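You operate a simulated robot arm through the tools that you are given. There is no shell and no other tool. Be economical: measure what you need, move in short steps, check, and stop when the job is done.

You are at the controls of a simulated two-armed robot. One attempt, no reset.

JOB
Wipe up the spill on the foot of the bed with the green cloth and put it back.

Only the result counts: the job must be done as asked and must still hold three seconds after the hand-in. Knocking over, shifting, dropping, spilling or breaking anything else fails it. Flat cloth is picked up by pressing the open fingertips on it (5 to 10 N) and closing them slowly along it; thin cloth reads only 2 to 8 mm in the jaws.

ROBOT AND FRAMES
Two 7-joint arms with two-finger parallel grippers on one trunk, on a base that drives. Base frame: it is fixed to the floor where the robot stands at the start and does not move with it; the origin is under the middle of the robot, x ahead of it, y to its left, z up. Readings come in m, rad, newtons and seconds.
The left shoulder is at the start at [0.05, 0.187, 0.96], the right one opposite. With the tool pointing down near the work surface each hand reaches from about 0.1 to 0.66 m from the robot's upright axis, wherever it stands, measured 20 degrees to its own side. Payload 3.43 kg a hand.
Tool frame (each hand has its own): the origin (TCP) lies between the finger pads and is the grasp point; the fingertips stand 0.03 m ahead of it; z points along the fingers, y is the line along which they close. Largest opening 0.094 m; finger width 0.028, thickness 0.01; the body of the gripper, 0.05 by 0.096 m, starts 0.055 m behind the TCP.
Orientation is told as [roll, pitch, yaw] about the base's x, y, z axes, in that order, counted from this pose: with the fingers straight down and closing along the base's y, the tool's x points along the base's -x, its y along +y and its z along -z.

CONTROLS
- The arms move only by the tool play_rows. It takes "left_steps", "right_steps" or both (then of equal length, played together; a hand with none holds still); each is a list of rows, each a list of 7 numbers: the turn, a rotation vector about the tool's x, y, z in units of 8 degrees (1.0 is 8 degrees), then the shift along the tool's x, y, z in units of 40 mm (1.0 is 40 mm), then the finger opening in cm, from 0 to 9.4. In form: [[rx, ry, rz, tx, ty, tz, fingers], ...]. A call has 1 to 10 rows; each row shifts and turns the commanded pose from where the row before left it, along the tool's axes as they then stand. A call with a number of a shift or a turn outside -1 to 1 is refused whole. Each row takes 0.2 s and may step no farther than 0.05 m and 0.15 rad from the row before; otherwise, or with a gripper value out of range, the whole call is refused. A pose out of reach is approached as far as the arm can. The call stops where the force on the tool passes 40 N (or 10 N more than at its start, if that is more) or the arm is blocked; 0.2 s more then pass. Each finger travels about 0.153 m/s and halts on what it meets, pressing with about 20 N; the grip force reading is that of the motor and also rises with nothing between the fingers. The clock runs only during rows and for 0.2 s after the last one: add rows that do not move to give the fingers time. The reply holds the time, the measured pose of the TCP, the force on the tool along the base axes, the opening and the grip force, in the units named above and with some noise, with the torque about the TCP (base axes, N m) and any sound that the robot's microphone picked up, and new pictures: "show" is both (left out), scene, wrist or none (wrist: the cameras of the hands that moved).
- Cameras (640 x 400 px; columns grow to the right, rows downward): "scene" is now at [0.1491, -0.013, 1.1262]; the picture's right is [-0.13, -0.99, 0.00], its down [-0.52, 0.07, -0.85] and it looks along [0.84, -0.11, -0.52] (base axes); focal length 291 px, centre (320, 200). "left" rides on the left gripper at [0.076, -0.014, -0.102] in its tool frame; the picture's right is [0.18, 0.98, 0.00], its down [-0.75, 0.14, -0.64] and it looks along [-0.63, 0.12, 0.77] (tool axes); focal length 243 px, centre (320, 200). "right" rides on the right gripper at [0.076, 0.014, -0.103] in its tool frame; the picture's right is [-0.18, 0.98, 0.00], its down [-0.75, -0.14, -0.64] and it looks along [-0.63, -0.12, 0.77] (tool axes); focal length 243 px, centre (320, 200). There is no depth. A picture from a camera that has moved, and an enlarged one, comes with that camera's place and axes in the base frame and with its lens.
- lift_body(by): slides the trunk up (or, below 0, down) by that many m; the arms and the scene camera ride with it, the base frame stays. It gives what a move gives, with no picture.
- steer(legs): drives the robot by 1 to 6 legs, each [ahead, left, turn to the left] in m, m and rad, along the robot's own axes; the way and the turn of a leg run together, so that a leg with both is an arc; at most 1.5 m and 3.142 rad a leg. The arms and the cameras ride along, it lands a little off, and it stops where it bumps. It gives what a move gives, and a new picture of the scene camera.
- pan_tilt(pan, tilt): turns the head with the scene camera to pan (to the left, within 1.396 rad either way) and tilt (down, from -0.506 to 1.204), counted from straight ahead of the robot. It gives what a move gives, and a new picture of the scene camera.
- zoom(camera, box): a new picture of the part [left, top, right, bottom] of that camera's present view, enlarged. It takes no simulated time.
- hand_in(): hands the job in; it is judged then, once.

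Go step by step. Nothing tells you exact positions but the pictures and the camera data: compare them with the known pose of the tool, close in by small moves and look again before you grip or let go. The budget is 120 turns and 260 pictures, counting those below and the enlarged ones. Unless the task says otherwise, let go and move clear before handing in, and close with one line.

The tools are called after "Call:" as name(argument=value, ...) on one line, values as JSON. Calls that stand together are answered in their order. play_rows: Moves the arms, as the interface text tells. Its arguments: {"type":"object","properties":{"left_steps":{"type":"array","items":{"type":"array","items":{"type":"number"}}},"right_steps":{"type":"array","items":{"type":"array","items":{"type":"number"}}},"show":{"type":"string","enum":["both","scene","wrist","none"]}},"required":[]} The other tools are called the same way: lift_body (by) slides the trunk up or down; steer (legs) drives the base; pan_tilt (pan, tilt) turns the head that bears the scene camera; zoom (camera, box) takes an enlarged picture of a part of a camera's view; hand_in () hands the job in.

At the start:

```text
clock: 0.0
left_tool_pos: [0.444, 0.1417, 0.958]
left_ee_rot: [0.0, 0.001, 0.001]
left_force: [0.3, 0.2, 0.4]
left_moment: [0.0, -0.01, 0.0]
left_opening: 0.0938
left_grasp_force: 0.0
right_tool_pos: [0.4339, -0.3405, 0.9497]
right_ee_rot: [0.0, 0.002, -0.002]
right_force: [0.2, -0.6, 0.3]
right_moment: [0.02, -0.01, 0.02]
right_opening: 0.094
right_grasp_force: 0.0
trunk travel left (down, up): [-0.175, 0.257]
robot x, y, heading: [0.0012, -0.0012, -0.003]
head pan, tilt: [-0.131, 0.552]
```

scene: 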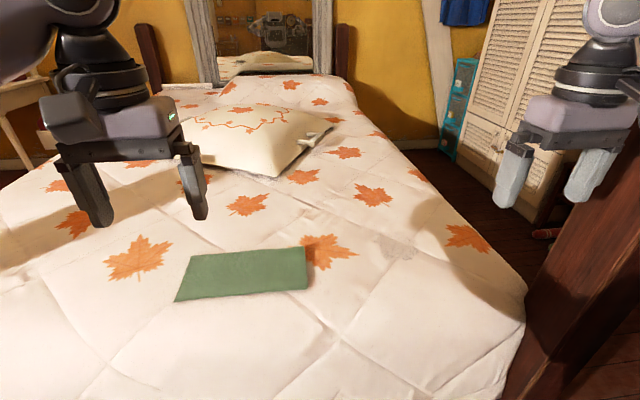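
right: 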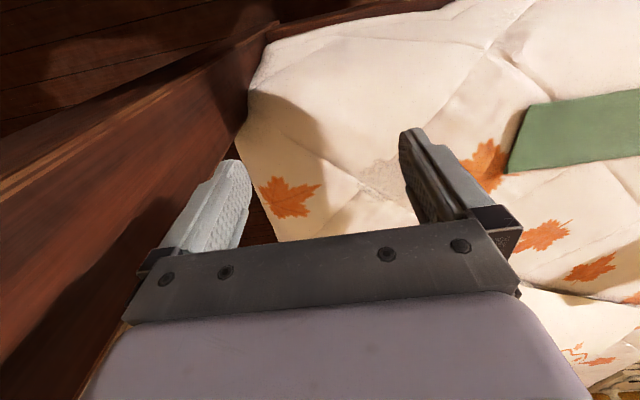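
left: 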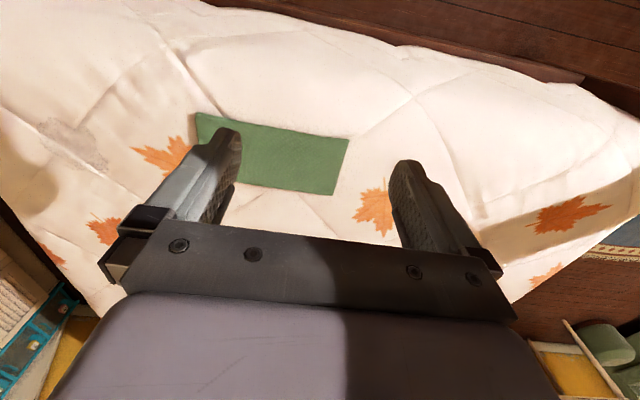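

The green cloth lies at about [0.58, 0.09, 0.695], and a greyish patch near [0.62, -0.25] looks like the spill. I'll look closer at both, and at where the foot of the bed ends.

Call:
zoom(camera="scene", box=[160, 200, 480, 400])

Call:
zoom(camera="right", box=[240, 80, 560, 280])

Call:
pan_tilt(pan=-0.131, tilt=1.1)

```text
2.00 times, centred on (320, 300) of scene
camera zoom: at [0.1491, -0.013, 1.1262], right [-0.13, -0.99, 0.0], down [-0.52, 0.07, -0.85], along [0.84, -0.11, -0.52], focal length 582 px, centre (320, 0)
```

zoom: 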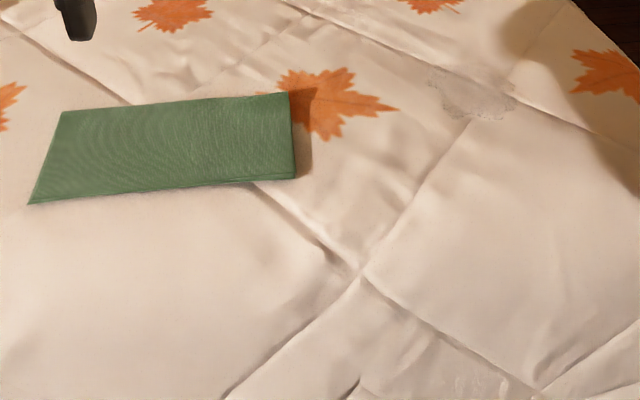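

```text
2.00 times, centred on (400, 180) of right
camera zoom: at [0.3569, -0.327, 1.0532], right [0.18, 0.98, 0.0], down [0.75, -0.14, 0.64], along [0.63, -0.12, -0.77], focal length 485 px, centre (160, 240)
```

zoom: 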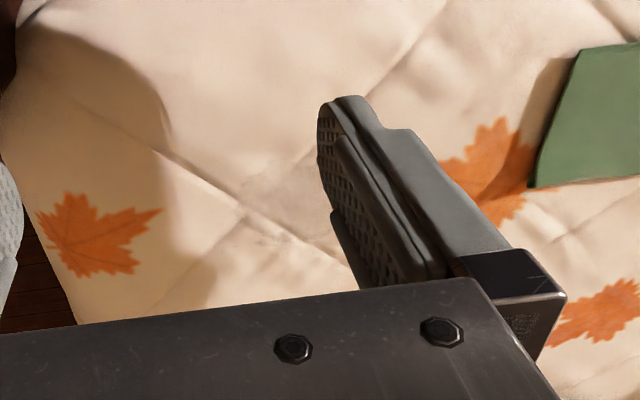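

```text
clock: 1.0
left_tool_pos: [0.4434, 0.1406, 0.9589]
left_ee_rot: [-0.001, -0.001, 0.001]
left_force: [0.7, -0.2, 0.4]
left_moment: [0.01, -0.01, 0.02]
left_opening: 0.094
left_grasp_force: 0.1
right_tool_pos: [0.4339, -0.34, 0.9514]
right_ee_rot: [0.0, -0.001, 0.0]
right_force: [0.0, 0.1, 0.0]
right_moment: [0.02, 0.0, 0.05]
right_opening: 0.094
right_grasp_force: 0.1
trunk travel left (down, up): [-0.175, 0.257]
robot x, y, heading: [-0.0007, 0.0, 0.001]
head pan, tilt: [-0.131, 1.1]
camera scene: at [0.1228, -0.0095, 1.0834], right [-0.13, -0.99, 0.0], down [-0.88, 0.12, -0.45], along [0.45, -0.06, -0.89], focal length 291 px, centre (320, 200)
```

scene: 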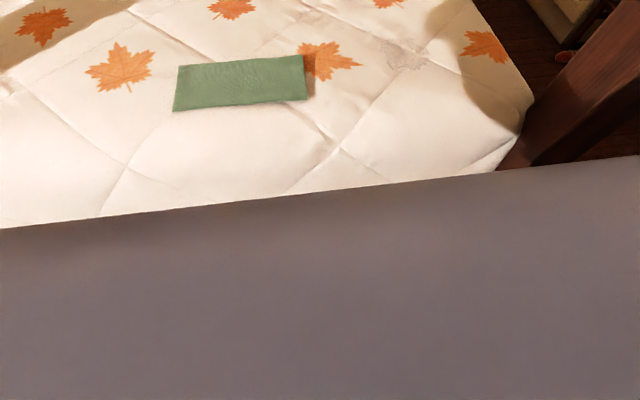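

The cloth covers about x 0.524–0.647 and y -0.042–0.199, on a bed at z≈0.695. The spill is centred near [0.62, -0.247], with a bed post just to the right of the right hand. I'll move the left hand aside and bring the right hand over the cloth.

Call:
pan_tilt(pan=-0.131, tilt=0.8)

Call:
play_rows(left_steps=[[0, 0, 0, 0.1, 0.6, -0.1, 9.4], [0, 0, 0, 0.1, 0.6, -0.1, 9.4], [0, 0, 0, 0.1, 0.6, -0.1, 9.4], [0, 0, 0, 0.1, 0.6, -0.1, 9.4], [0, 0, 0, 0.1, 0.6, -0.1, 9.4], [0, 0, 0, 0.1, 0.6, -0.1, 9.4], [0, 0, 0, 0.1, 0.6, -0.1, 9.4], [0, 0, 0, 0.1, 0.6, -0.1, 9.4], [0, 0, 0, 0.1, 0.6, -0.1, 9.4], [0, 0, 0, 0.1, 0.6, -0.1, 9.4]], right_steps=[[0, 0, 0, -0.34, 1, 0.2, 9.4], [0, 0, 0, -0.34, 1, 0.2, 9.4], [0, 0, 0, -0.34, 1, 0.2, 9.4], [0, 0, 0, -0.34, 1, 0.2, 9.4], [0, 0, 0, -0.34, 1, 0.2, 9.4], [0, 0, 0, -0.34, 1, 0.2, 9.4], [0, 0, 0, -0.34, 1, 0.2, 9.4], [0, 0, 0, -0.34, 1, 0.2, 9.4], [0, 0, 0, -0.34, 1, 0.2, 9.4], [0, 0, 0, -0.34, 1, 0.2, 9.4]])

```text
clock: 1.8
left_tool_pos: [0.4435, 0.1411, 0.9588]
left_ee_rot: [-0.001, -0.002, 0.0]
left_force: [-0.3, -0.5, -0.2]
left_moment: [0.04, 0.0, 0.01]
left_opening: 0.0938
left_grasp_force: 0.0
right_tool_pos: [0.433, -0.3419, 0.9507]
right_ee_rot: [-0.002, 0.003, -0.001]
right_force: [0.1, -0.8, 1.1]
right_moment: [-0.01, 0.0, -0.02]
right_opening: 0.0938
right_grasp_force: 0.0
trunk travel left (down, up): [-0.175, 0.257]
robot x, y, heading: [-0.0015, 0.003, 0.001]
head pan, tilt: [-0.131, 0.799]
camera scene: at [0.14, -0.0118, 1.105], right [-0.13, -0.99, 0.0], down [-0.71, 0.09, -0.7], along [0.69, -0.09, -0.72], focal length 291 px, centre (320, 200)
```

scene: 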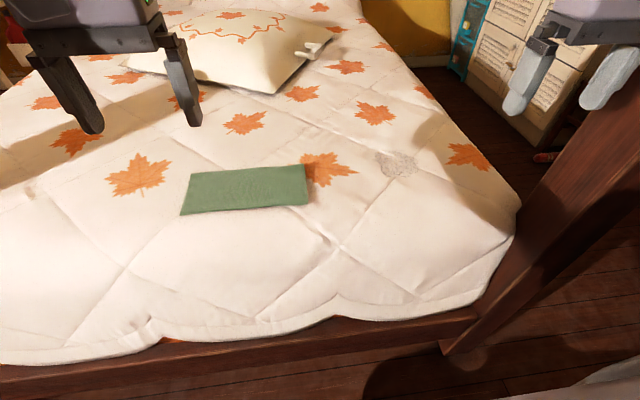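

```text
clock: 4.0
left_tool_pos: [0.4048, 0.3803, 1.0002]
left_ee_rot: [0.0, -0.001, -0.001]
left_force: [-0.5, -0.6, 0.6]
left_moment: [-0.01, 0.01, -0.02]
left_opening: 0.0942
left_grasp_force: 0.1
right_tool_pos: [0.5623, 0.014, 0.8772]
right_ee_rot: [0.005, 0.0, -0.022]
right_force: [-0.8, -0.8, 0.3]
right_moment: [0.01, 0.01, 0.0]
right_opening: 0.0939
right_grasp_force: 0.0
right hand out of reach, approached as far as the arm can: row 10
trunk travel left (down, up): [-0.175, 0.257]
robot x, y, heading: [-0.0048, 0.0002, 0.003]
head pan, tilt: [-0.131, 0.799]
camera scene: at [0.1399, -0.0119, 1.1051], right [-0.13, -0.99, 0.0], down [-0.71, 0.09, -0.7], along [0.69, -0.09, -0.72], focal length 291 px, centre (320, 200)
camera right: at [0.4854, 0.0286, 0.9791], right [0.21, 0.98, 0.0], down [0.75, -0.16, 0.64], along [0.63, -0.13, -0.77], focal length 243 px, centre (320, 200)
camera left: at [0.3296, 0.3659, 1.1018], right [-0.18, 0.98, 0.0], down [0.75, 0.14, 0.64], along [0.63, 0.12, -0.77], focal length 243 px, centre (320, 200)
```

scene: 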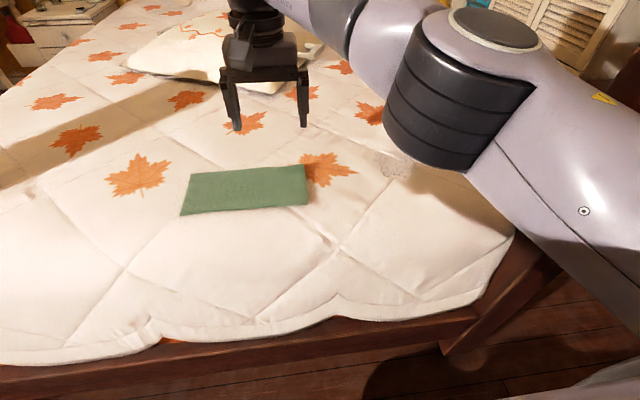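
right: 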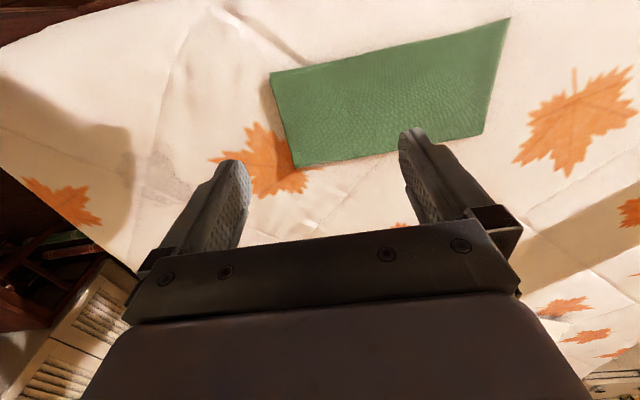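
left: 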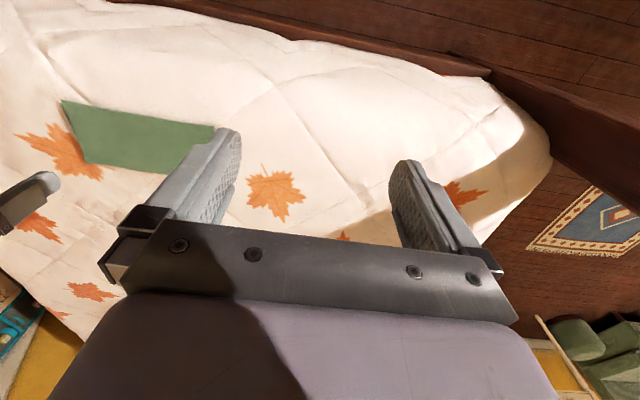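

The right hand runs out of reach at y≈0.014. I'll shift the base left by 0.12 m so it can take the cloth near the middle.

Call:
steer(legs=[[0, 0.12, 0]])

```text
clock: 5.7
left_tool_pos: [0.4044, 0.5024, 0.9999]
left_ee_rot: [0.001, -0.001, 0.002]
left_force: [-0.1, 0.2, -0.6]
left_moment: [0.01, -0.01, 0.03]
left_opening: 0.0941
left_grasp_force: 0.1
right_tool_pos: [0.5613, 0.1348, 0.8778]
right_ee_rot: [0.005, 0.001, -0.023]
right_force: [0.4, -0.6, -0.2]
right_moment: [0.01, -0.03, 0.0]
right_opening: 0.0941
right_grasp_force: 0.1
trunk travel left (down, up): [-0.175, 0.257]
robot x, y, heading: [-0.0032, 0.1244, 0.004]
head pan, tilt: [-0.131, 0.799]
camera scene: at [0.14, 0.1083, 1.1051], right [-0.13, -0.99, 0.0], down [-0.71, 0.09, -0.7], along [0.69, -0.09, -0.72], focal length 291 px, centre (320, 200)
```

scene: 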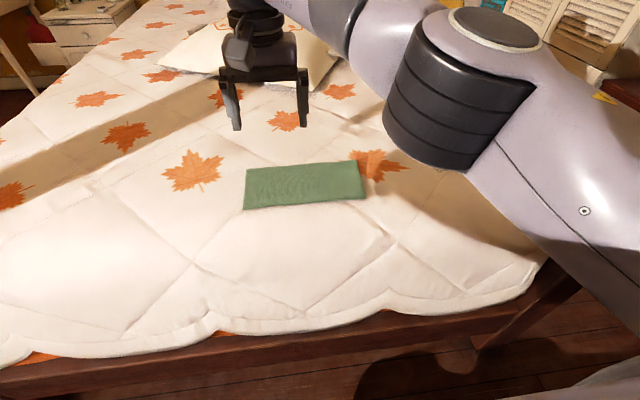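

Cloth centre is confirmed at about [0.58, 0.085]. Next I move above it and lower to z≈0.80.

Call:
play_rows(right_steps=[[0, 0, -0.16, -0.17, -0.42, 0.6, 7], [0, 0, 0, -0.17, -0.42, 0.6, 7], [0, 0, 0, -0.17, -0.42, 0.6, 7], [0, 0, 0, 0, 0, 0, 7]])

```text
clock: 6.7
left_tool_pos: [0.4051, 0.5014, 1.0005]
left_ee_rot: [0.001, 0.0, 0.004]
left_force: [-0.3, 0.6, -0.4]
left_moment: [-0.04, -0.01, 0.01]
left_opening: 0.094
left_grasp_force: 0.1
right_tool_pos: [0.582, 0.0845, 0.8039]
right_ee_rot: [0.005, 0.002, 0.0]
right_force: [0.0, 0.3, -0.1]
right_moment: [0.0, -0.01, 0.0]
right_opening: 0.0703
right_grasp_force: 0.1
trunk travel left (down, up): [-0.175, 0.257]
robot x, y, heading: [-0.001, 0.1224, 0.001]
head pan, tilt: [-0.131, 0.799]
camera scene: at [0.1401, 0.1082, 1.1051], right [-0.13, -0.99, 0.0], down [-0.71, 0.09, -0.7], along [0.69, -0.09, -0.72], focal length 291 px, centre (320, 200)
camera right: at [0.5042, 0.0976, 0.9062], right [0.18, 0.98, 0.0], down [0.75, -0.14, 0.64], along [0.63, -0.11, -0.77], focal length 243 px, centre (320, 200)
```

scene: 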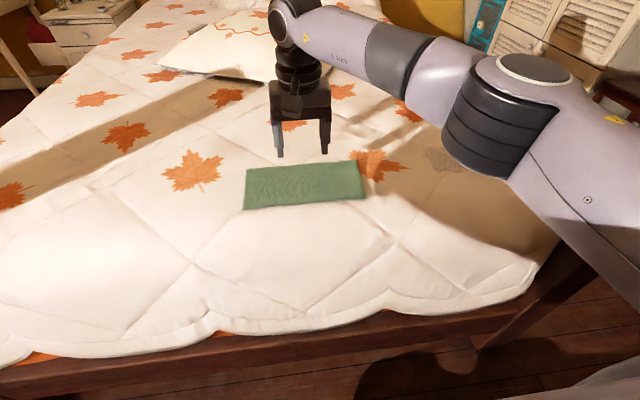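
right: 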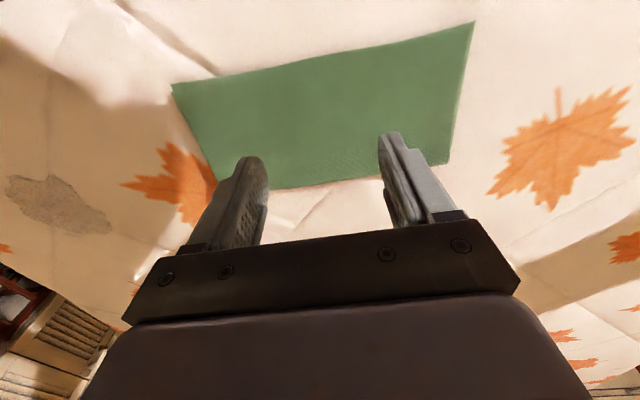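

Good alignment. I'll narrow the fingers to 5 cm and lower towards the cloth.

Call:
play_rows(right_steps=[[0, 0, 0, 0, 0, 0.8, 5], [0, 0, 0, 0, 0, 0.7, 5], [0, 0, 0, 0, 0, 0.1, 5], [0, 0, 0, 0, 0, 0, 5]], show="wrist")

```text
clock: 7.7
left_tool_pos: [0.4039, 0.502, 1.0006]
left_ee_rot: [-0.002, -0.001, 0.001]
left_force: [0.2, 0.8, -0.1]
left_moment: [0.0, -0.01, 0.01]
left_opening: 0.0938
left_grasp_force: 0.0
right_tool_pos: [0.5815, 0.0858, 0.7406]
right_ee_rot: [0.006, 0.0, 0.0]
right_force: [0.4, -0.4, -0.4]
right_moment: [-0.02, 0.01, 0.03]
right_opening: 0.0501
right_grasp_force: 0.1
trunk travel left (down, up): [-0.175, 0.257]
robot x, y, heading: [-0.0006, 0.1192, 0.001]
head pan, tilt: [-0.131, 0.799]
camera right: at [0.5044, 0.0983, 0.8432], right [0.18, 0.98, 0.0], down [0.75, -0.14, 0.64], along [0.63, -0.11, -0.77], focal length 243 px, centre (320, 200)
```

right: 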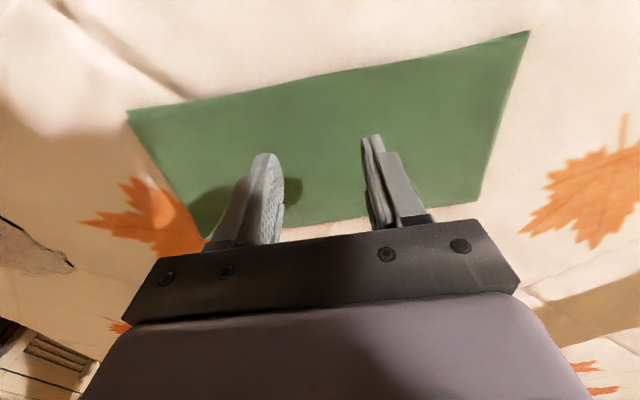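

Call:
play_rows(right_steps=[[0, 0, 0, 0, 0, 0.1, 5], [0, 0, 0, 0, 0, 0.1, 5], [0, 0, 0, 0, 0, 0.05, 5], [0, 0, 0, 0, 0, 0, 5]], show="none")

```text
clock: 8.7
left_tool_pos: [0.4044, 0.5008, 1.0006]
left_ee_rot: [0.0, 0.0, 0.003]
left_force: [0.4, 0.6, -0.3]
left_moment: [-0.01, 0.02, 0.01]
left_opening: 0.0939
left_grasp_force: 0.1
right_tool_pos: [0.5819, 0.0846, 0.7307]
right_ee_rot: [0.006, 0.0, 0.0]
right_force: [-0.4, -0.4, 0.0]
right_moment: [0.03, -0.01, -0.02]
right_opening: 0.0501
right_grasp_force: 0.2
trunk travel left (down, up): [-0.175, 0.257]
robot x, y, heading: [0.0009, 0.1187, 0.004]
head pan, tilt: [-0.131, 0.799]
```

Call:
play_rows(right_steps=[[0, 0, 0, 0, 0, 0.06, 5], [0, 0, 0, 0, 0, 0.06, 5], [0, 0, 0, 0, 0, 0, 5]], show="none")

```text
clock: 9.5
left_tool_pos: [0.4051, 0.501, 1.0007]
left_ee_rot: [-0.001, -0.001, 0.002]
left_force: [-0.5, 0.0, 0.2]
left_moment: [-0.02, -0.03, -0.01]
left_opening: 0.094
left_grasp_force: 0.1
right_tool_pos: [0.5828, 0.0852, 0.7262]
right_ee_rot: [0.004, -0.001, 0.0]
right_force: [0.6, -0.1, -0.2]
right_moment: [0.03, 0.01, 0.04]
right_opening: 0.05
right_grasp_force: 0.1
trunk travel left (down, up): [-0.175, 0.257]
robot x, y, heading: [0.0039, 0.1241, 0.005]
head pan, tilt: [-0.131, 0.799]
```

Call:
play_rows(right_steps=[[0, 0, 0, 0, 0, 0.06, 5], [0, 0, 0, 0, 0, 0.06, 5], [0, 0, 0, 0, 0, 0, 5]], show="wrist")

```text
clock: 10.3
left_tool_pos: [0.4043, 0.5001, 0.9986]
left_ee_rot: [-0.001, 0.0, 0.003]
left_force: [0.7, -0.8, 0.2]
left_moment: [0.03, 0.02, -0.04]
left_opening: 0.094
left_grasp_force: 0.0
right_tool_pos: [0.5822, 0.0851, 0.7219]
right_ee_rot: [0.006, -0.001, 0.0]
right_force: [0.2, -0.6, -0.9]
right_moment: [-0.05, -0.01, 0.05]
right_opening: 0.0501
right_grasp_force: 0.1
trunk travel left (down, up): [-0.175, 0.257]
robot x, y, heading: [-0.0021, 0.1189, -0.0]
head pan, tilt: [-0.131, 0.799]
camera right: at [0.5047, 0.0984, 0.8245], right [0.18, 0.98, 0.0], down [0.75, -0.14, 0.64], along [0.63, -0.11, -0.77], focal length 243 px, centre (320, 200)
```

right: 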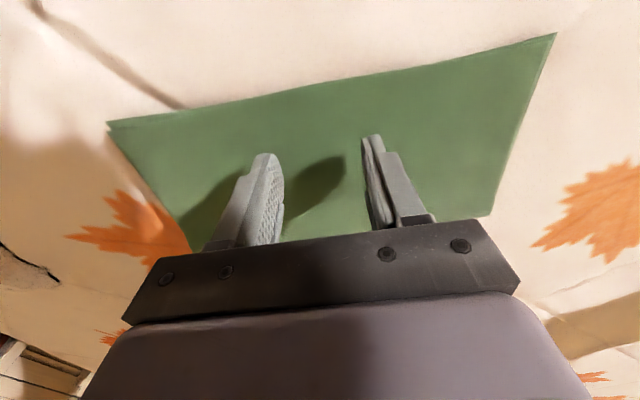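

Call:
play_rows(right_steps=[[0, 0, 0, 0, 0, 0.07, 5], [0, 0, 0, 0, 0, 0.07, 5], [0, 0, 0, 0, 0, 0, 5]], show="none")

```text
clock: 11.1
left_tool_pos: [0.405, 0.501, 1.0002]
left_ee_rot: [0.001, 0.001, 0.004]
left_force: [0.0, -0.1, 0.0]
left_moment: [-0.01, 0.02, -0.02]
left_opening: 0.0942
left_grasp_force: 0.0
right_tool_pos: [0.5822, 0.0831, 0.7173]
right_ee_rot: [0.004, 0.0, 0.0]
right_force: [-0.7, -0.1, -0.2]
right_moment: [-0.01, 0.03, 0.02]
right_opening: 0.0502
right_grasp_force: 0.0
trunk travel left (down, up): [-0.175, 0.257]
robot x, y, heading: [0.0017, 0.119, -0.002]
head pan, tilt: [-0.131, 0.799]
```

Call:
play_rows(right_steps=[[0, 0, 0, 0, 0, 0.07, 5], [0, 0, 0, 0, 0, 0.07, 5], [0, 0, 0, 0, 0, 0, 5]], show="wrist")

```text
clock: 11.9
left_tool_pos: [0.404, 0.5015, 1.0011]
left_ee_rot: [-0.001, 0.0, 0.002]
left_force: [-0.4, -0.2, 0.3]
left_moment: [0.0, 0.01, 0.01]
left_opening: 0.0941
left_grasp_force: 0.1
right_tool_pos: [0.5805, 0.0851, 0.7117]
right_ee_rot: [0.004, -0.005, 0.001]
right_force: [0.6, -1.6, 9.6]
right_moment: [-0.21, -0.01, 0.03]
right_opening: 0.05
right_grasp_force: 0.1
trunk travel left (down, up): [-0.175, 0.257]
robot x, y, heading: [0.0023, 0.1235, 0.006]
head pan, tilt: [-0.131, 0.799]
camera right: at [0.5041, 0.0978, 0.8145], right [0.18, 0.98, 0.01], down [0.75, -0.14, 0.64], along [0.63, -0.11, -0.77], focal length 243 px, centre (320, 200)
```

right: 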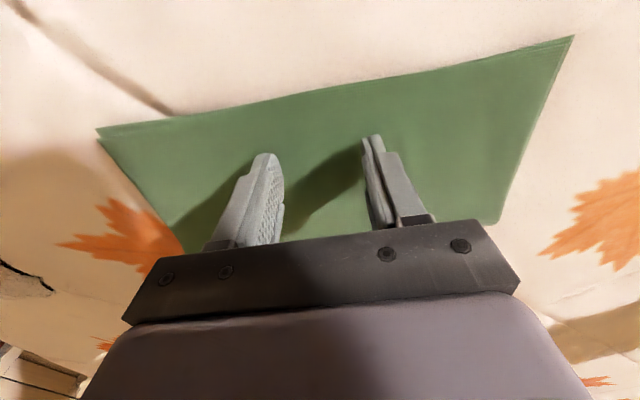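

Contact at 9.6 N. Now I close slowly along the cloth.

Call:
play_rows(right_steps=[[0, 0, 0, 0, 0, 0, 4.4], [0, 0, 0, 0, 0, 0, 3.8], [0, 0, 0, 0, 0, 0, 3.2], [0, 0, 0, 0, 0, 0, 2.6], [0, 0, 0, 0, 0, 0, 2.0], [0, 0, 0, 0, 0, 0, 1.4], [0, 0, 0, 0, 0, 0, 0.8], [0, 0, 0, 0, 0, 0, 0.2], [0, 0, 0, 0, 0, 0, 0], [0, 0, 0, 0, 0, 0, 0]])

```text
clock: 14.1
left_tool_pos: [0.4026, 0.5008, 1.0016]
left_ee_rot: [0.0, -0.002, 0.003]
left_force: [0.3, 0.7, 0.0]
left_moment: [0.01, 0.02, 0.03]
left_opening: 0.094
left_grasp_force: 0.1
right_tool_pos: [0.5807, 0.0845, 0.7106]
right_ee_rot: [0.006, -0.002, -0.001]
right_force: [-1.1, -1.1, 17.8]
right_moment: [-0.09, 0.08, 0.01]
right_opening: 0.0026
right_grasp_force: 20.3
trunk travel left (down, up): [-0.175, 0.257]
robot x, y, heading: [0.0004, 0.1221, -0.002]
head pan, tilt: [-0.131, 0.799]
camera scene: at [0.1386, 0.1082, 1.1054], right [-0.13, -0.99, 0.0], down [-0.71, 0.09, -0.7], along [0.69, -0.09, -0.72], focal length 291 px, centre (320, 200)
camera right: at [0.5033, 0.098, 0.8144], right [0.18, 0.98, 0.01], down [0.75, -0.14, 0.64], along [0.63, -0.11, -0.77], focal length 243 px, centre (320, 200)
```

scene: 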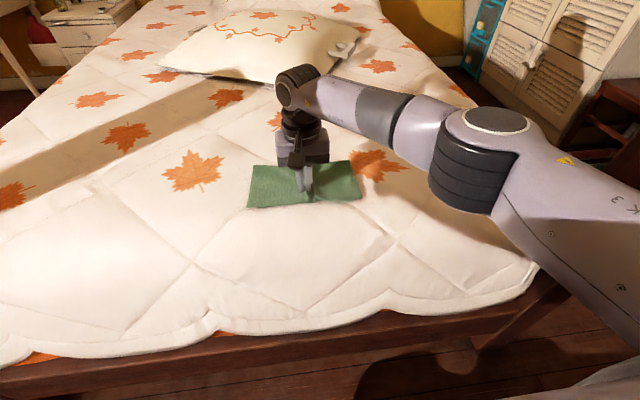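
right: 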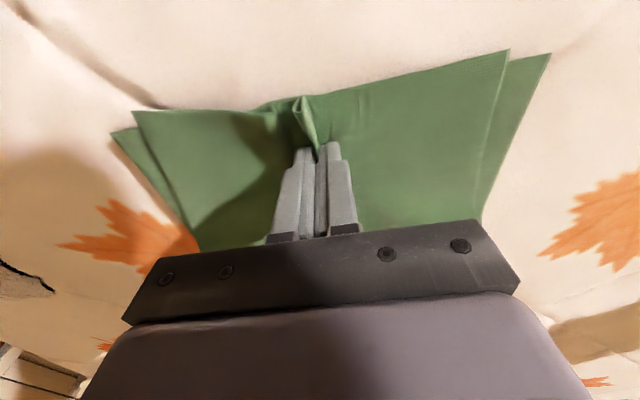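

Only the top layer of the doubled cloth seems pinched. I'll lift a few centimetres and see how it hangs.

Call:
play_rows(right_steps=[[0, 0, 0, 0, 0, -0.5, 0], [0, 0, 0, 0, 0, -0.5, 0], [0, 0, 0, 0, 0, -0.5, 0], [0, 0, 0, 0, 0, 0, 0]])

Call:
zoom(camera="scene", box=[200, 110, 400, 235])

```text
clock: 15.1
left_tool_pos: [0.4045, 0.5005, 1.0007]
left_ee_rot: [0.001, -0.001, 0.0]
left_force: [0.2, -0.2, 0.5]
left_moment: [0.01, 0.01, 0.02]
left_opening: 0.094
left_grasp_force: 0.2
right_tool_pos: [0.5821, 0.0843, 0.7705]
right_ee_rot: [0.005, 0.0, 0.001]
right_force: [0.5, -0.6, -0.2]
right_moment: [0.0, 0.01, 0.0]
right_opening: 0.003
right_grasp_force: 20.0
trunk travel left (down, up): [-0.175, 0.257]
robot x, y, heading: [0.002, 0.1193, -0.0]
head pan, tilt: [-0.131, 0.799]
camera scene: at [0.14, 0.1082, 1.1051], right [-0.13, -0.99, 0.0], down [-0.71, 0.09, -0.7], along [0.69, -0.09, -0.72], focal length 291 px, centre (320, 200)
camera right: at [0.5046, 0.098, 0.8732], right [0.18, 0.98, 0.0], down [0.75, -0.14, 0.64], along [0.63, -0.11, -0.77], focal length 243 px, centre (320, 200)
```

scene: 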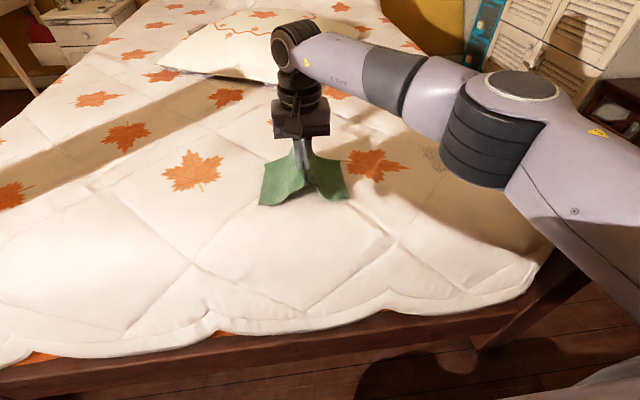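
right: 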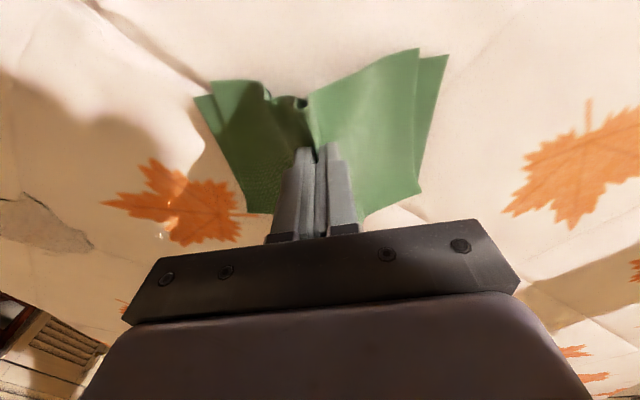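

```text
3.20 times, centred on (300, 172) of scene
camera zoom: at [0.14, 0.1082, 1.1051], right [-0.13, -0.99, 0.0], down [-0.71, 0.09, -0.7], along [0.69, -0.09, -0.72], focal length 931 px, centre (384, 288)
```

zoom: 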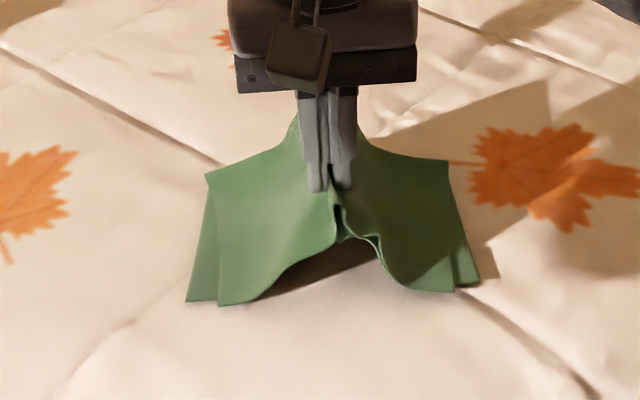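

Both layers come up together, draped evenly. I'll lift higher, then drive back right 0.12 m.

Call:
play_rows(right_steps=[[0, 0, 0, 0, 0, -0.6, 0], [0, 0, 0, 0, 0, -0.6, 0], [0, 0, 0, 0, 0, -0.6, 0], [0, 0, 0, 0, 0, 0, 0]], show="none")

Call:
steer(legs=[[0, -0.12, 0]])

```text
clock: 16.1
left_tool_pos: [0.4042, 0.5011, 1.0005]
left_ee_rot: [0.001, 0.001, 0.001]
left_force: [0.1, -0.5, -0.8]
left_moment: [-0.02, 0.03, -0.01]
left_opening: 0.0938
left_grasp_force: 0.1
right_tool_pos: [0.5808, 0.0837, 0.8438]
right_ee_rot: [0.007, -0.001, 0.001]
right_force: [-0.3, 0.2, 0.0]
right_moment: [-0.01, 0.0, -0.01]
right_opening: 0.0032
right_grasp_force: 19.8
trunk travel left (down, up): [-0.175, 0.257]
robot x, y, heading: [-0.0015, 0.1203, -0.004]
head pan, tilt: [-0.131, 0.799]
```

```text
clock: 17.8
left_tool_pos: [0.4051, 0.3784, 0.9996]
left_ee_rot: [-0.001, -0.001, -0.002]
left_force: [0.0, -0.1, 0.3]
left_moment: [0.0, -0.03, 0.01]
left_opening: 0.0942
left_grasp_force: 0.1
right_tool_pos: [0.5816, -0.0407, 0.8422]
right_ee_rot: [0.005, 0.001, -0.002]
right_force: [-0.3, 0.5, -0.6]
right_moment: [0.0, 0.01, 0.0]
right_opening: 0.0028
right_grasp_force: 19.8
trunk travel left (down, up): [-0.175, 0.257]
robot x, y, heading: [0.0005, -0.0028, -0.004]
head pan, tilt: [-0.131, 0.799]
camera scene: at [0.14, -0.0137, 1.1051], right [-0.13, -0.99, 0.0], down [-0.71, 0.09, -0.7], along [0.69, -0.09, -0.72], focal length 291 px, centre (320, 200)
```

scene: 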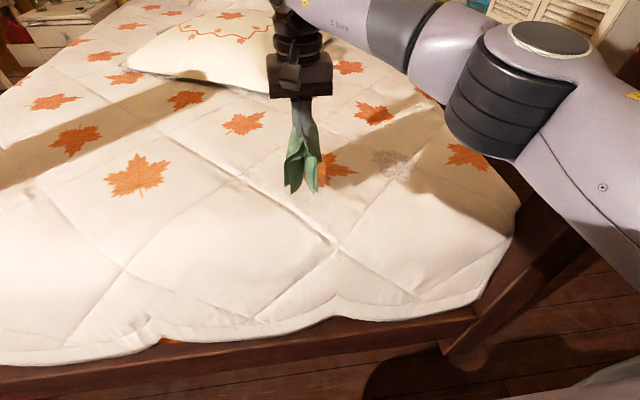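

Spill centre refined to about [0.632, -0.253] with the surface at z≈0.685. Next I carry the cloth over it.

Call:
play_rows(right_steps=[[0, 0, 0, -0.18, -0.88, 0.1, 0], [0, 0, 0, -0.18, -0.88, 0.1, 0], [0, 0, 0, -0.18, -0.88, 0.1, 0], [0, 0, 0, -0.18, -0.88, 0.1, 0], [0, 0, 0, -0.18, -0.88, 0.1, 0], [0, 0, 0, -0.18, -0.88, 0.1, 0], [0, 0, 0, -0.1, 0, 0, 0], [0, 0, 0, 0, 0, 0, 0]])

```text
clock: 19.6
left_tool_pos: [0.4042, 0.3794, 1.0]
left_ee_rot: [0.0, 0.0, -0.002]
left_force: [0.4, 0.6, 0.7]
left_moment: [0.03, 0.01, 0.0]
left_opening: 0.0937
left_grasp_force: 0.0
right_tool_pos: [0.6287, -0.2505, 0.8168]
right_ee_rot: [0.002, -0.001, 0.0]
right_force: [0.3, -0.2, -0.9]
right_moment: [0.01, -0.01, 0.04]
right_opening: 0.003
right_grasp_force: 19.9
trunk travel left (down, up): [-0.175, 0.257]
robot x, y, heading: [0.003, -0.0028, 0.003]
head pan, tilt: [-0.131, 0.799]
camera scene: at [0.14, -0.0136, 1.1051], right [-0.13, -0.99, 0.0], down [-0.71, 0.09, -0.7], along [0.69, -0.09, -0.72], focal length 291 px, centre (320, 200)
camera right: at [0.5515, -0.2371, 0.9196], right [0.19, 0.98, 0.0], down [0.75, -0.14, 0.64], along [0.63, -0.12, -0.77], focal length 243 px, centre (320, 200)
```

scene: 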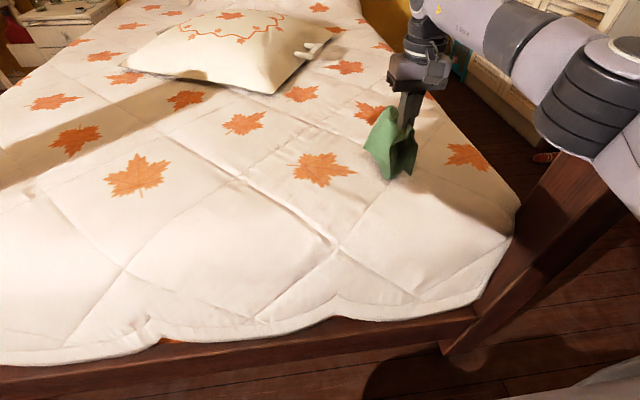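
right: 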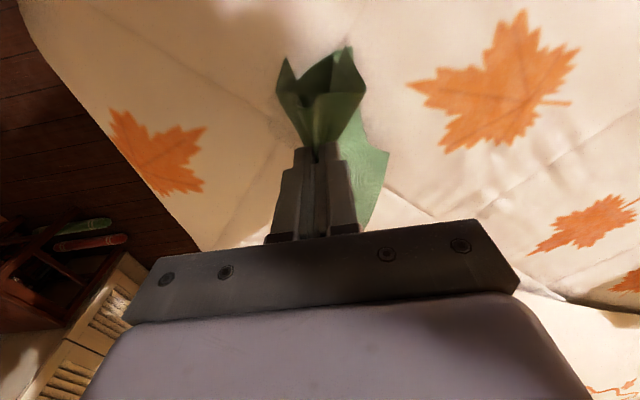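

In reach. I lower the cloth onto the spill.

Call:
play_rows(right_steps=[[0, 0, 0, 0, 0, 0.6, 0], [0, 0, 0, 0, 0, 0.6, 0], [0, 0, 0, 0, 0, 0.6, 0], [0, 0, 0, 0, 0, 0.5, 0], [0, 0, 0, 0, 0, 0.2, 0], [0, 0, 0, 0, 0, 0, 0]])

```text
clock: 21.0
left_tool_pos: [0.4048, 0.3792, 1.0006]
left_ee_rot: [-0.001, 0.0, -0.001]
left_force: [-0.4, 0.3, 0.1]
left_moment: [0.02, -0.03, 0.0]
left_opening: 0.0939
left_grasp_force: 0.0
right_tool_pos: [0.6287, -0.2506, 0.7202]
right_ee_rot: [0.004, -0.005, -0.001]
right_force: [-0.5, -1.7, 13.0]
right_moment: [-0.02, -0.03, -0.03]
right_opening: 0.0025
right_grasp_force: 19.6
trunk travel left (down, up): [-0.175, 0.257]
robot x, y, heading: [0.0039, -0.0022, 0.001]
head pan, tilt: [-0.131, 0.799]
camera scene: at [0.139, -0.0133, 1.1054], right [-0.13, -0.99, 0.0], down [-0.71, 0.09, -0.7], along [0.69, -0.09, -0.72], focal length 291 px, centre (320, 200)
camera right: at [0.5503, -0.2368, 0.8223], right [0.19, 0.98, 0.01], down [0.75, -0.15, 0.64], along [0.63, -0.12, -0.76], focal length 243 px, centre (320, 200)
```

scene: 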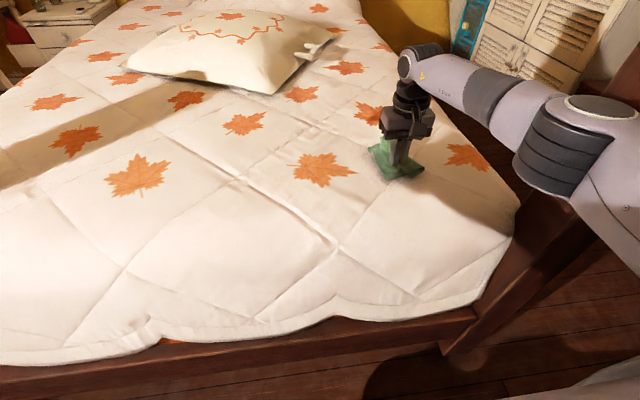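
right: 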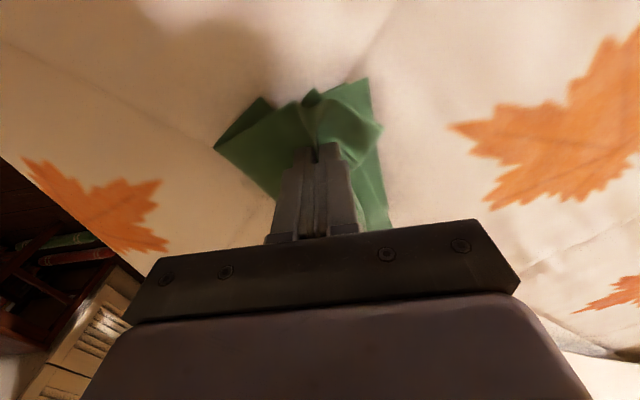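

Pressing at 13 N on the spill. Now I wipe back and forth along y.

Call:
play_rows(right_steps=[[0, 0, 0, 0, 0.6, 0, 0], [0, 0, 0, 0, 0.6, 0, 0], [0, 0, 0, 0, 0, 0, 0], [0, 0, 0, 0, -0.6, 0, 0], [0, 0, 0, 0, -0.6, 0, 0], [0, 0, 0, 0, -0.6, 0, 0], [0, 0, 0, 0, -0.6, 0, 0], [0, 0, 0, 0, 0, 0, 0], [0, 0, 0, 0.3, 0.6, 0, 0], [0, 0, 0, 0.3, 0.6, 0, 0]])

```text
clock: 23.2
left_tool_pos: [0.4047, 0.3789, 1.0003]
left_ee_rot: [0.0, -0.001, -0.002]
left_force: [-0.3, 0.3, -0.3]
left_moment: [-0.04, -0.01, 0.03]
left_opening: 0.0939
left_grasp_force: 0.0
right_tool_pos: [0.6027, -0.2513, 0.7169]
right_ee_rot: [0.003, 0.001, -0.004]
right_force: [-0.2, -0.3, 0.9]
right_moment: [-0.03, -0.01, -0.02]
right_opening: 0.0027
right_grasp_force: 19.8
trunk travel left (down, up): [-0.175, 0.257]
robot x, y, heading: [-0.0015, -0.0018, 0.006]
head pan, tilt: [-0.131, 0.799]
camera scene: at [0.14, -0.0136, 1.105], right [-0.13, -0.99, 0.0], down [-0.71, 0.09, -0.7], along [0.69, -0.09, -0.72], focal length 291 px, centre (320, 200)
camera right: at [0.5263, -0.2377, 0.8203], right [0.19, 0.98, 0.0], down [0.75, -0.15, 0.64], along [0.63, -0.12, -0.77], focal length 243 px, centre (320, 200)
```

scene: 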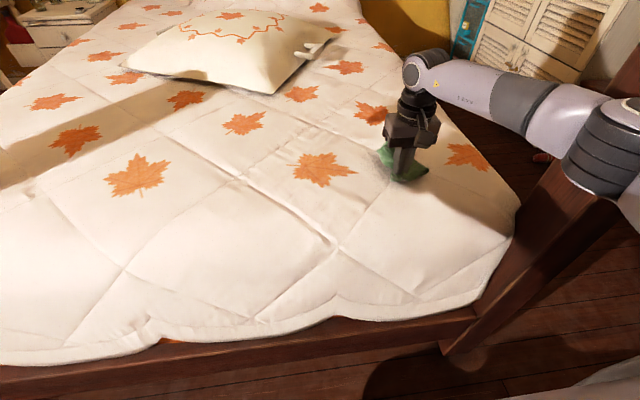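
right: 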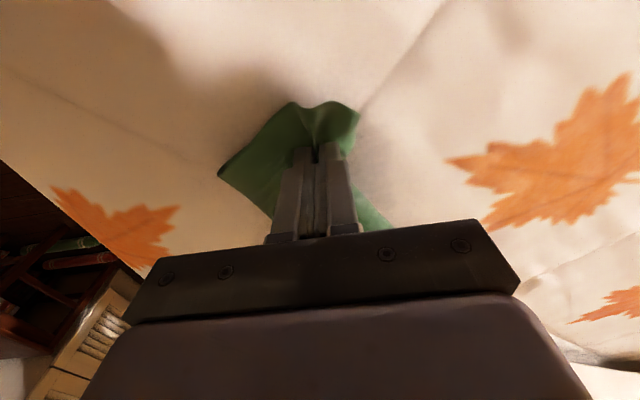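

Pressure dropped to about 1 N at x≈0.60, so the bed is slightly lower here. I press down a little and wipe this row too.

Call:
play_rows(right_steps=[[0, 0, 0, 0, 0, 0.15, 0], [0, 0, 0, 0, 0.6, 0, 0], [0, 0, 0, 0, 0.6, 0, 0], [0, 0, 0, 0, -0.6, 0, 0], [0, 0, 0, 0, -0.6, 0, 0], [0, 0, 0, 0, -0.6, 0, 0], [0, 0, 0, 0, -0.6, 0, 0], [0, 0, 0, 0, 0.6, 0, 0], [0, 0, 0, 0, 0.6, 0, 0], [0, 0, 0, 0, 0, 0, 0]], show="scene")

Call:
zoom(camera="scene", box=[320, 100, 480, 200])

```text
clock: 25.4
left_tool_pos: [0.4049, 0.3792, 1.0]
left_ee_rot: [-0.001, -0.002, -0.003]
left_force: [-0.1, 0.6, -1.0]
left_moment: [-0.02, 0.0, -0.03]
left_opening: 0.0941
left_grasp_force: 0.0
right_tool_pos: [0.6039, -0.2521, 0.7144]
right_ee_rot: [0.004, -0.004, -0.002]
right_force: [0.3, -8.3, 16.8]
right_moment: [-0.24, 0.09, 0.04]
right_opening: 0.0028
right_grasp_force: 20.1
trunk travel left (down, up): [-0.175, 0.257]
robot x, y, heading: [-0.0056, -0.0018, 0.002]
head pan, tilt: [-0.131, 0.799]
camera scene: at [0.1386, -0.0136, 1.1054], right [-0.13, -0.99, 0.0], down [-0.71, 0.09, -0.7], along [0.69, -0.09, -0.72], focal length 291 px, centre (320, 200)
```

scene: 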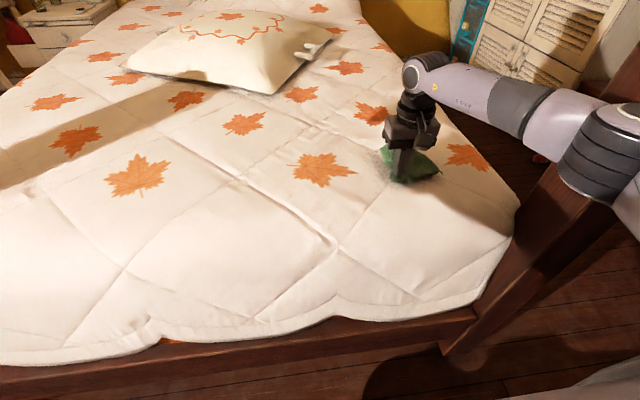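

```text
4.00 times, centred on (400, 150) of scene
camera zoom: at [0.1386, -0.0136, 1.1054], right [-0.13, -0.99, 0.0], down [-0.71, 0.09, -0.7], along [0.69, -0.09, -0.72], focal length 1164 px, centre (0, 400)
```

zoom: 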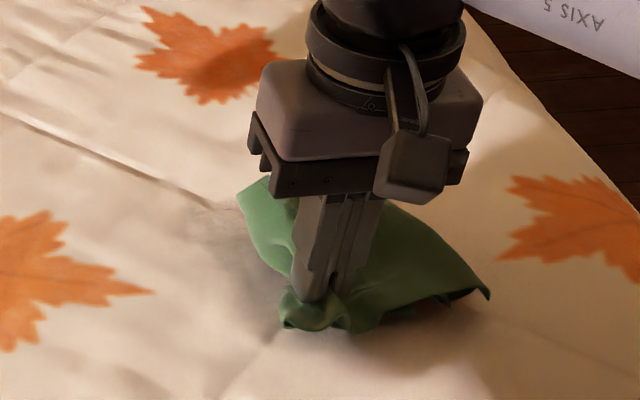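

Good contact here. Next I wipe the far part at x≈0.65, reaching a bit further left.

Call:
play_rows(right_steps=[[0, 0, 0, -0.6, 0, -0.07, 0], [0, 0, 0, -0.6, 0, -0.05, 0], [0, 0, 0, 0, 0.7, 0, 0], [0, 0, 0, 0, 0.7, 0, 0], [0, 0, 0, 0, -0.7, 0, 0], [0, 0, 0, 0, -0.7, 0, 0], [0, 0, 0, 0, -0.6, 0, 0], [0, 0, 0, 0, -0.6, 0, 0], [0, 0, 0, 0.3, 0.6, 0, 0], [0, 0, 0, 0, 0, 0, 0]], show="scene")

Call:
zoom(camera="scene", box=[320, 100, 480, 200])

```text
clock: 27.6
left_tool_pos: [0.4057, 0.3782, 1.0007]
left_ee_rot: [-0.001, 0.001, -0.001]
left_force: [-0.2, 0.5, 0.2]
left_moment: [-0.01, -0.01, 0.02]
left_opening: 0.0941
left_grasp_force: 0.2
right_tool_pos: [0.6151, -0.2754, 0.7146]
right_ee_rot: [0.002, -0.001, -0.004]
right_force: [1.3, -1.2, 1.8]
right_moment: [-0.04, -0.01, 0.01]
right_opening: 0.0028
right_grasp_force: 19.9
right hand out of reach, approached as far as the arm can: row 2
trunk travel left (down, up): [-0.175, 0.257]
robot x, y, heading: [0.0019, 0.0008, -0.002]
head pan, tilt: [-0.131, 0.799]
camera scene: at [0.1399, -0.0137, 1.1051], right [-0.13, -0.99, 0.0], down [-0.71, 0.09, -0.7], along [0.69, -0.09, -0.72], focal length 291 px, centre (320, 200)
```

scene: 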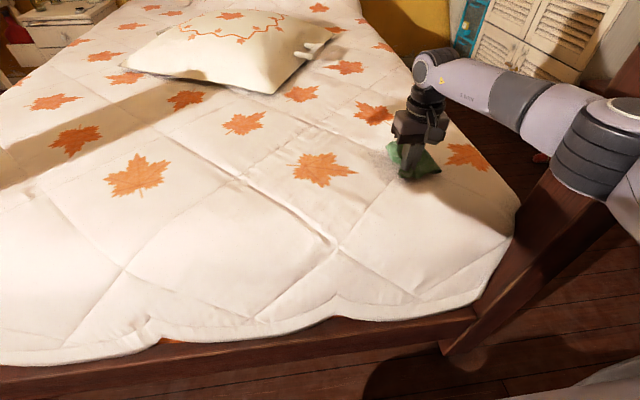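

```text
4.00 times, centred on (400, 150) of scene
camera zoom: at [0.1399, -0.0137, 1.1051], right [-0.13, -0.99, 0.0], down [-0.71, 0.09, -0.7], along [0.69, -0.09, -0.72], focal length 1164 px, centre (0, 400)
```

zoom: 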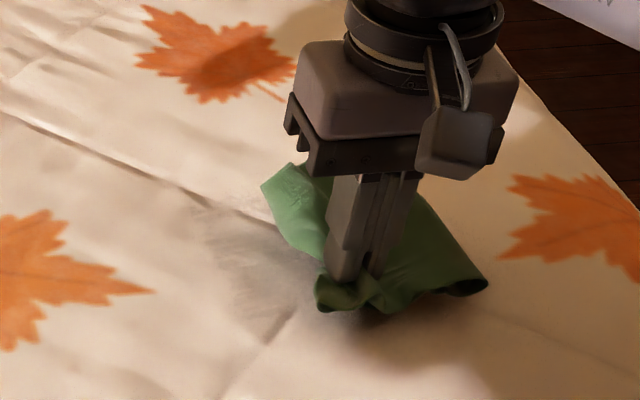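

A faint residue remains to the left and far side, around [0.64, -0.22]. I'll lift the cloth and look.

Call:
play_rows(right_steps=[[0, 0, 0, 0, 0, -0.8, 0], [0, 0, 0, 0.5, -0.5, -0.8, 0], [0, 0, 0, 1, -0.5, -0.6, 0], [0, 0, 0, 1, 0, -0.6, 0], [0, 0, 0, 0, 0, 0, 0]], show="wrist")

Call:
zoom(camera="scene", box=[320, 100, 480, 200])

```text
refused: row 3 steps farther than a row can; nothing moved
```

```text
4.00 times, centred on (400, 150) of scene
camera zoom: at [0.1399, -0.0137, 1.1051], right [-0.13, -0.99, 0.0], down [-0.71, 0.09, -0.7], along [0.69, -0.09, -0.72], focal length 1164 px, centre (0, 400)
```

zoom: 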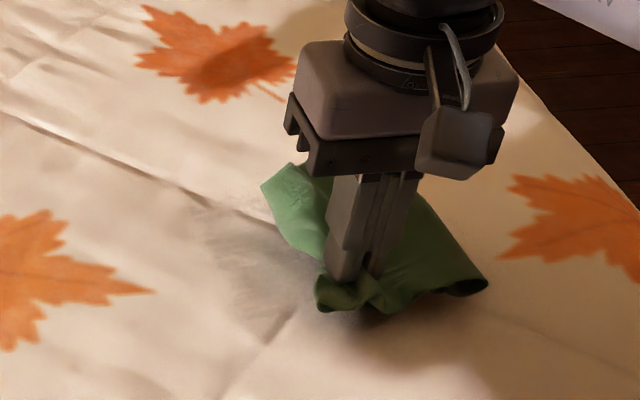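

Call:
play_rows(right_steps=[[0, 0, 0, 0, 0, -0.9, 0], [0, 0, 0, 0, 0, -0.9, 0], [0, 0, 0, 0, 0, -0.9, 0], [0, 0, 0, 0, -0.2, -0.9, 0], [0, 0, 0, 0, -0.3, -0.9, 0], [0, 0, 0, 0, 0, 0, 0]], show="wrist")

Call:
zoom(camera="scene", box=[320, 100, 480, 200])

```text
clock: 29.0
left_tool_pos: [0.4044, 0.379, 0.9993]
left_ee_rot: [0.0, 0.0, -0.002]
left_force: [-0.1, -0.9, -0.1]
left_moment: [0.02, -0.01, 0.0]
left_opening: 0.094
left_grasp_force: 0.0
right_tool_pos: [0.6156, -0.2964, 0.8942]
right_ee_rot: [0.005, -0.001, 0.0]
right_force: [0.1, 0.2, -0.5]
right_moment: [0.01, -0.01, 0.0]
right_opening: 0.0028
right_grasp_force: 20.1
trunk travel left (down, up): [-0.175, 0.257]
robot x, y, heading: [-0.0005, -0.0021, 0.005]
head pan, tilt: [-0.131, 0.799]
camera right: at [0.5387, -0.2829, 0.9966], right [0.19, 0.98, 0.0], down [0.75, -0.15, 0.64], along [0.63, -0.12, -0.77], focal length 243 px, centre (320, 200)
```

right: 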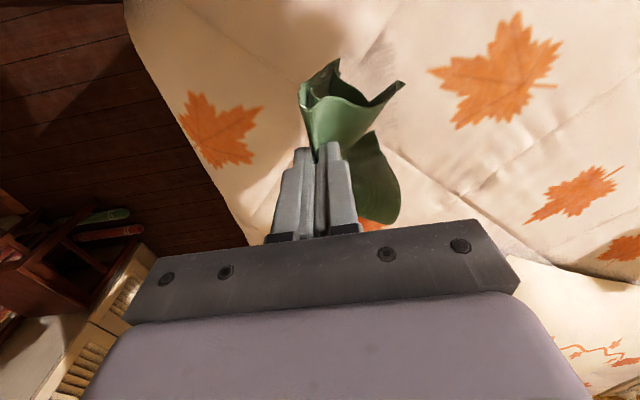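

```text
4.00 times, centred on (400, 150) of scene
camera zoom: at [0.14, -0.0137, 1.1051], right [-0.13, -0.99, 0.0], down [-0.71, 0.09, -0.7], along [0.69, -0.09, -0.72], focal length 1164 px, centre (0, 400)
```

zoom: 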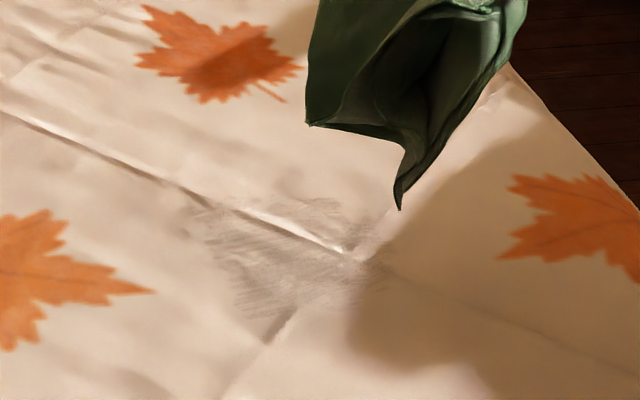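

The stain has faded but is still there, spanning x 0.577–0.683 and y -0.195 to -0.292. To reach the far side I tilt the fingers 20° forward and come down again.

Call:
play_rows(right_steps=[[0, -0.84, 0, 0, 0, 0, 0], [0, -0.83, 0, 0, 0, 0, 0], [0, -0.83, 0, 0, 0, 0, 0], [0, 0, 0, 0.09, 0.27, 0.68, 0], [0, 0, 0, 0.09, 0.27, 0.68, 0], [0, 0, 0, 0.09, 0.27, 0.68, 0], [0, 0, 0, 0.09, 0.27, 0.68, 0], [0, 0, 0, 0.09, 0.27, 0.68, 0], [0, 0, 0, 0, 0, 0, 0]])

```text
clock: 31.0
left_tool_pos: [0.4061, 0.3788, 0.9991]
left_ee_rot: [-0.001, -0.001, -0.001]
left_force: [0.4, -0.5, 0.1]
left_moment: [0.0, 0.01, -0.01]
left_opening: 0.0941
left_grasp_force: 0.0
right_tool_pos: [0.646, -0.2427, 0.761]
right_ee_rot: [0.004, -0.349, -0.003]
right_force: [-0.5, -0.6, 0.1]
right_moment: [0.01, -0.04, 0.03]
right_opening: 0.0029
right_grasp_force: 19.9
trunk travel left (down, up): [-0.175, 0.257]
robot x, y, heading: [-0.0001, -0.0002, -0.0]
head pan, tilt: [-0.131, 0.799]
camera scene: at [0.1401, -0.0137, 1.1051], right [-0.13, -0.99, 0.0], down [-0.71, 0.09, -0.7], along [0.69, -0.09, -0.72], focal length 291 px, centre (320, 200)
camera right: at [0.5389, -0.2281, 0.8309], right [0.18, 0.98, 0.07], down [0.49, -0.15, 0.86], along [0.85, -0.12, -0.51], focal length 243 px, centre (320, 200)
```

scene: 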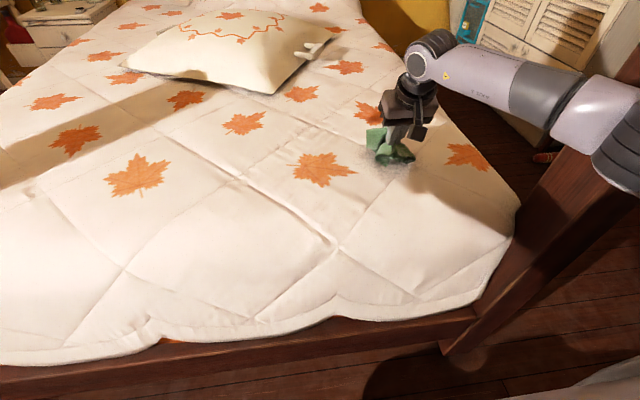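
right: 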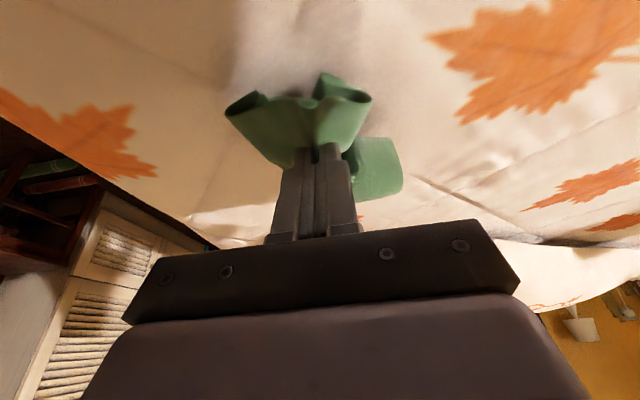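

Call:
play_rows(right_steps=[[0, 0, 0, 0.17, 0, 0.47, 0], [0, 0, 0, 0.17, 0, 0.47, 0], [0, 0, 0, 0, 0, 0, 0]], show="none")

```text
clock: 31.8
left_tool_pos: [0.405, 0.3785, 0.9996]
left_ee_rot: [0.001, -0.001, -0.001]
left_force: [0.0, -0.2, -0.5]
left_moment: [0.03, 0.02, 0.01]
left_opening: 0.094
left_grasp_force: 0.1
right_tool_pos: [0.6471, -0.2411, 0.7209]
right_ee_rot: [0.005, -0.351, -0.005]
right_force: [-0.2, 0.2, 0.9]
right_moment: [-0.03, 0.0, 0.02]
right_opening: 0.003
right_grasp_force: 20.2
trunk travel left (down, up): [-0.175, 0.257]
robot x, y, heading: [0.0041, -0.0057, 0.001]
head pan, tilt: [-0.131, 0.799]
```

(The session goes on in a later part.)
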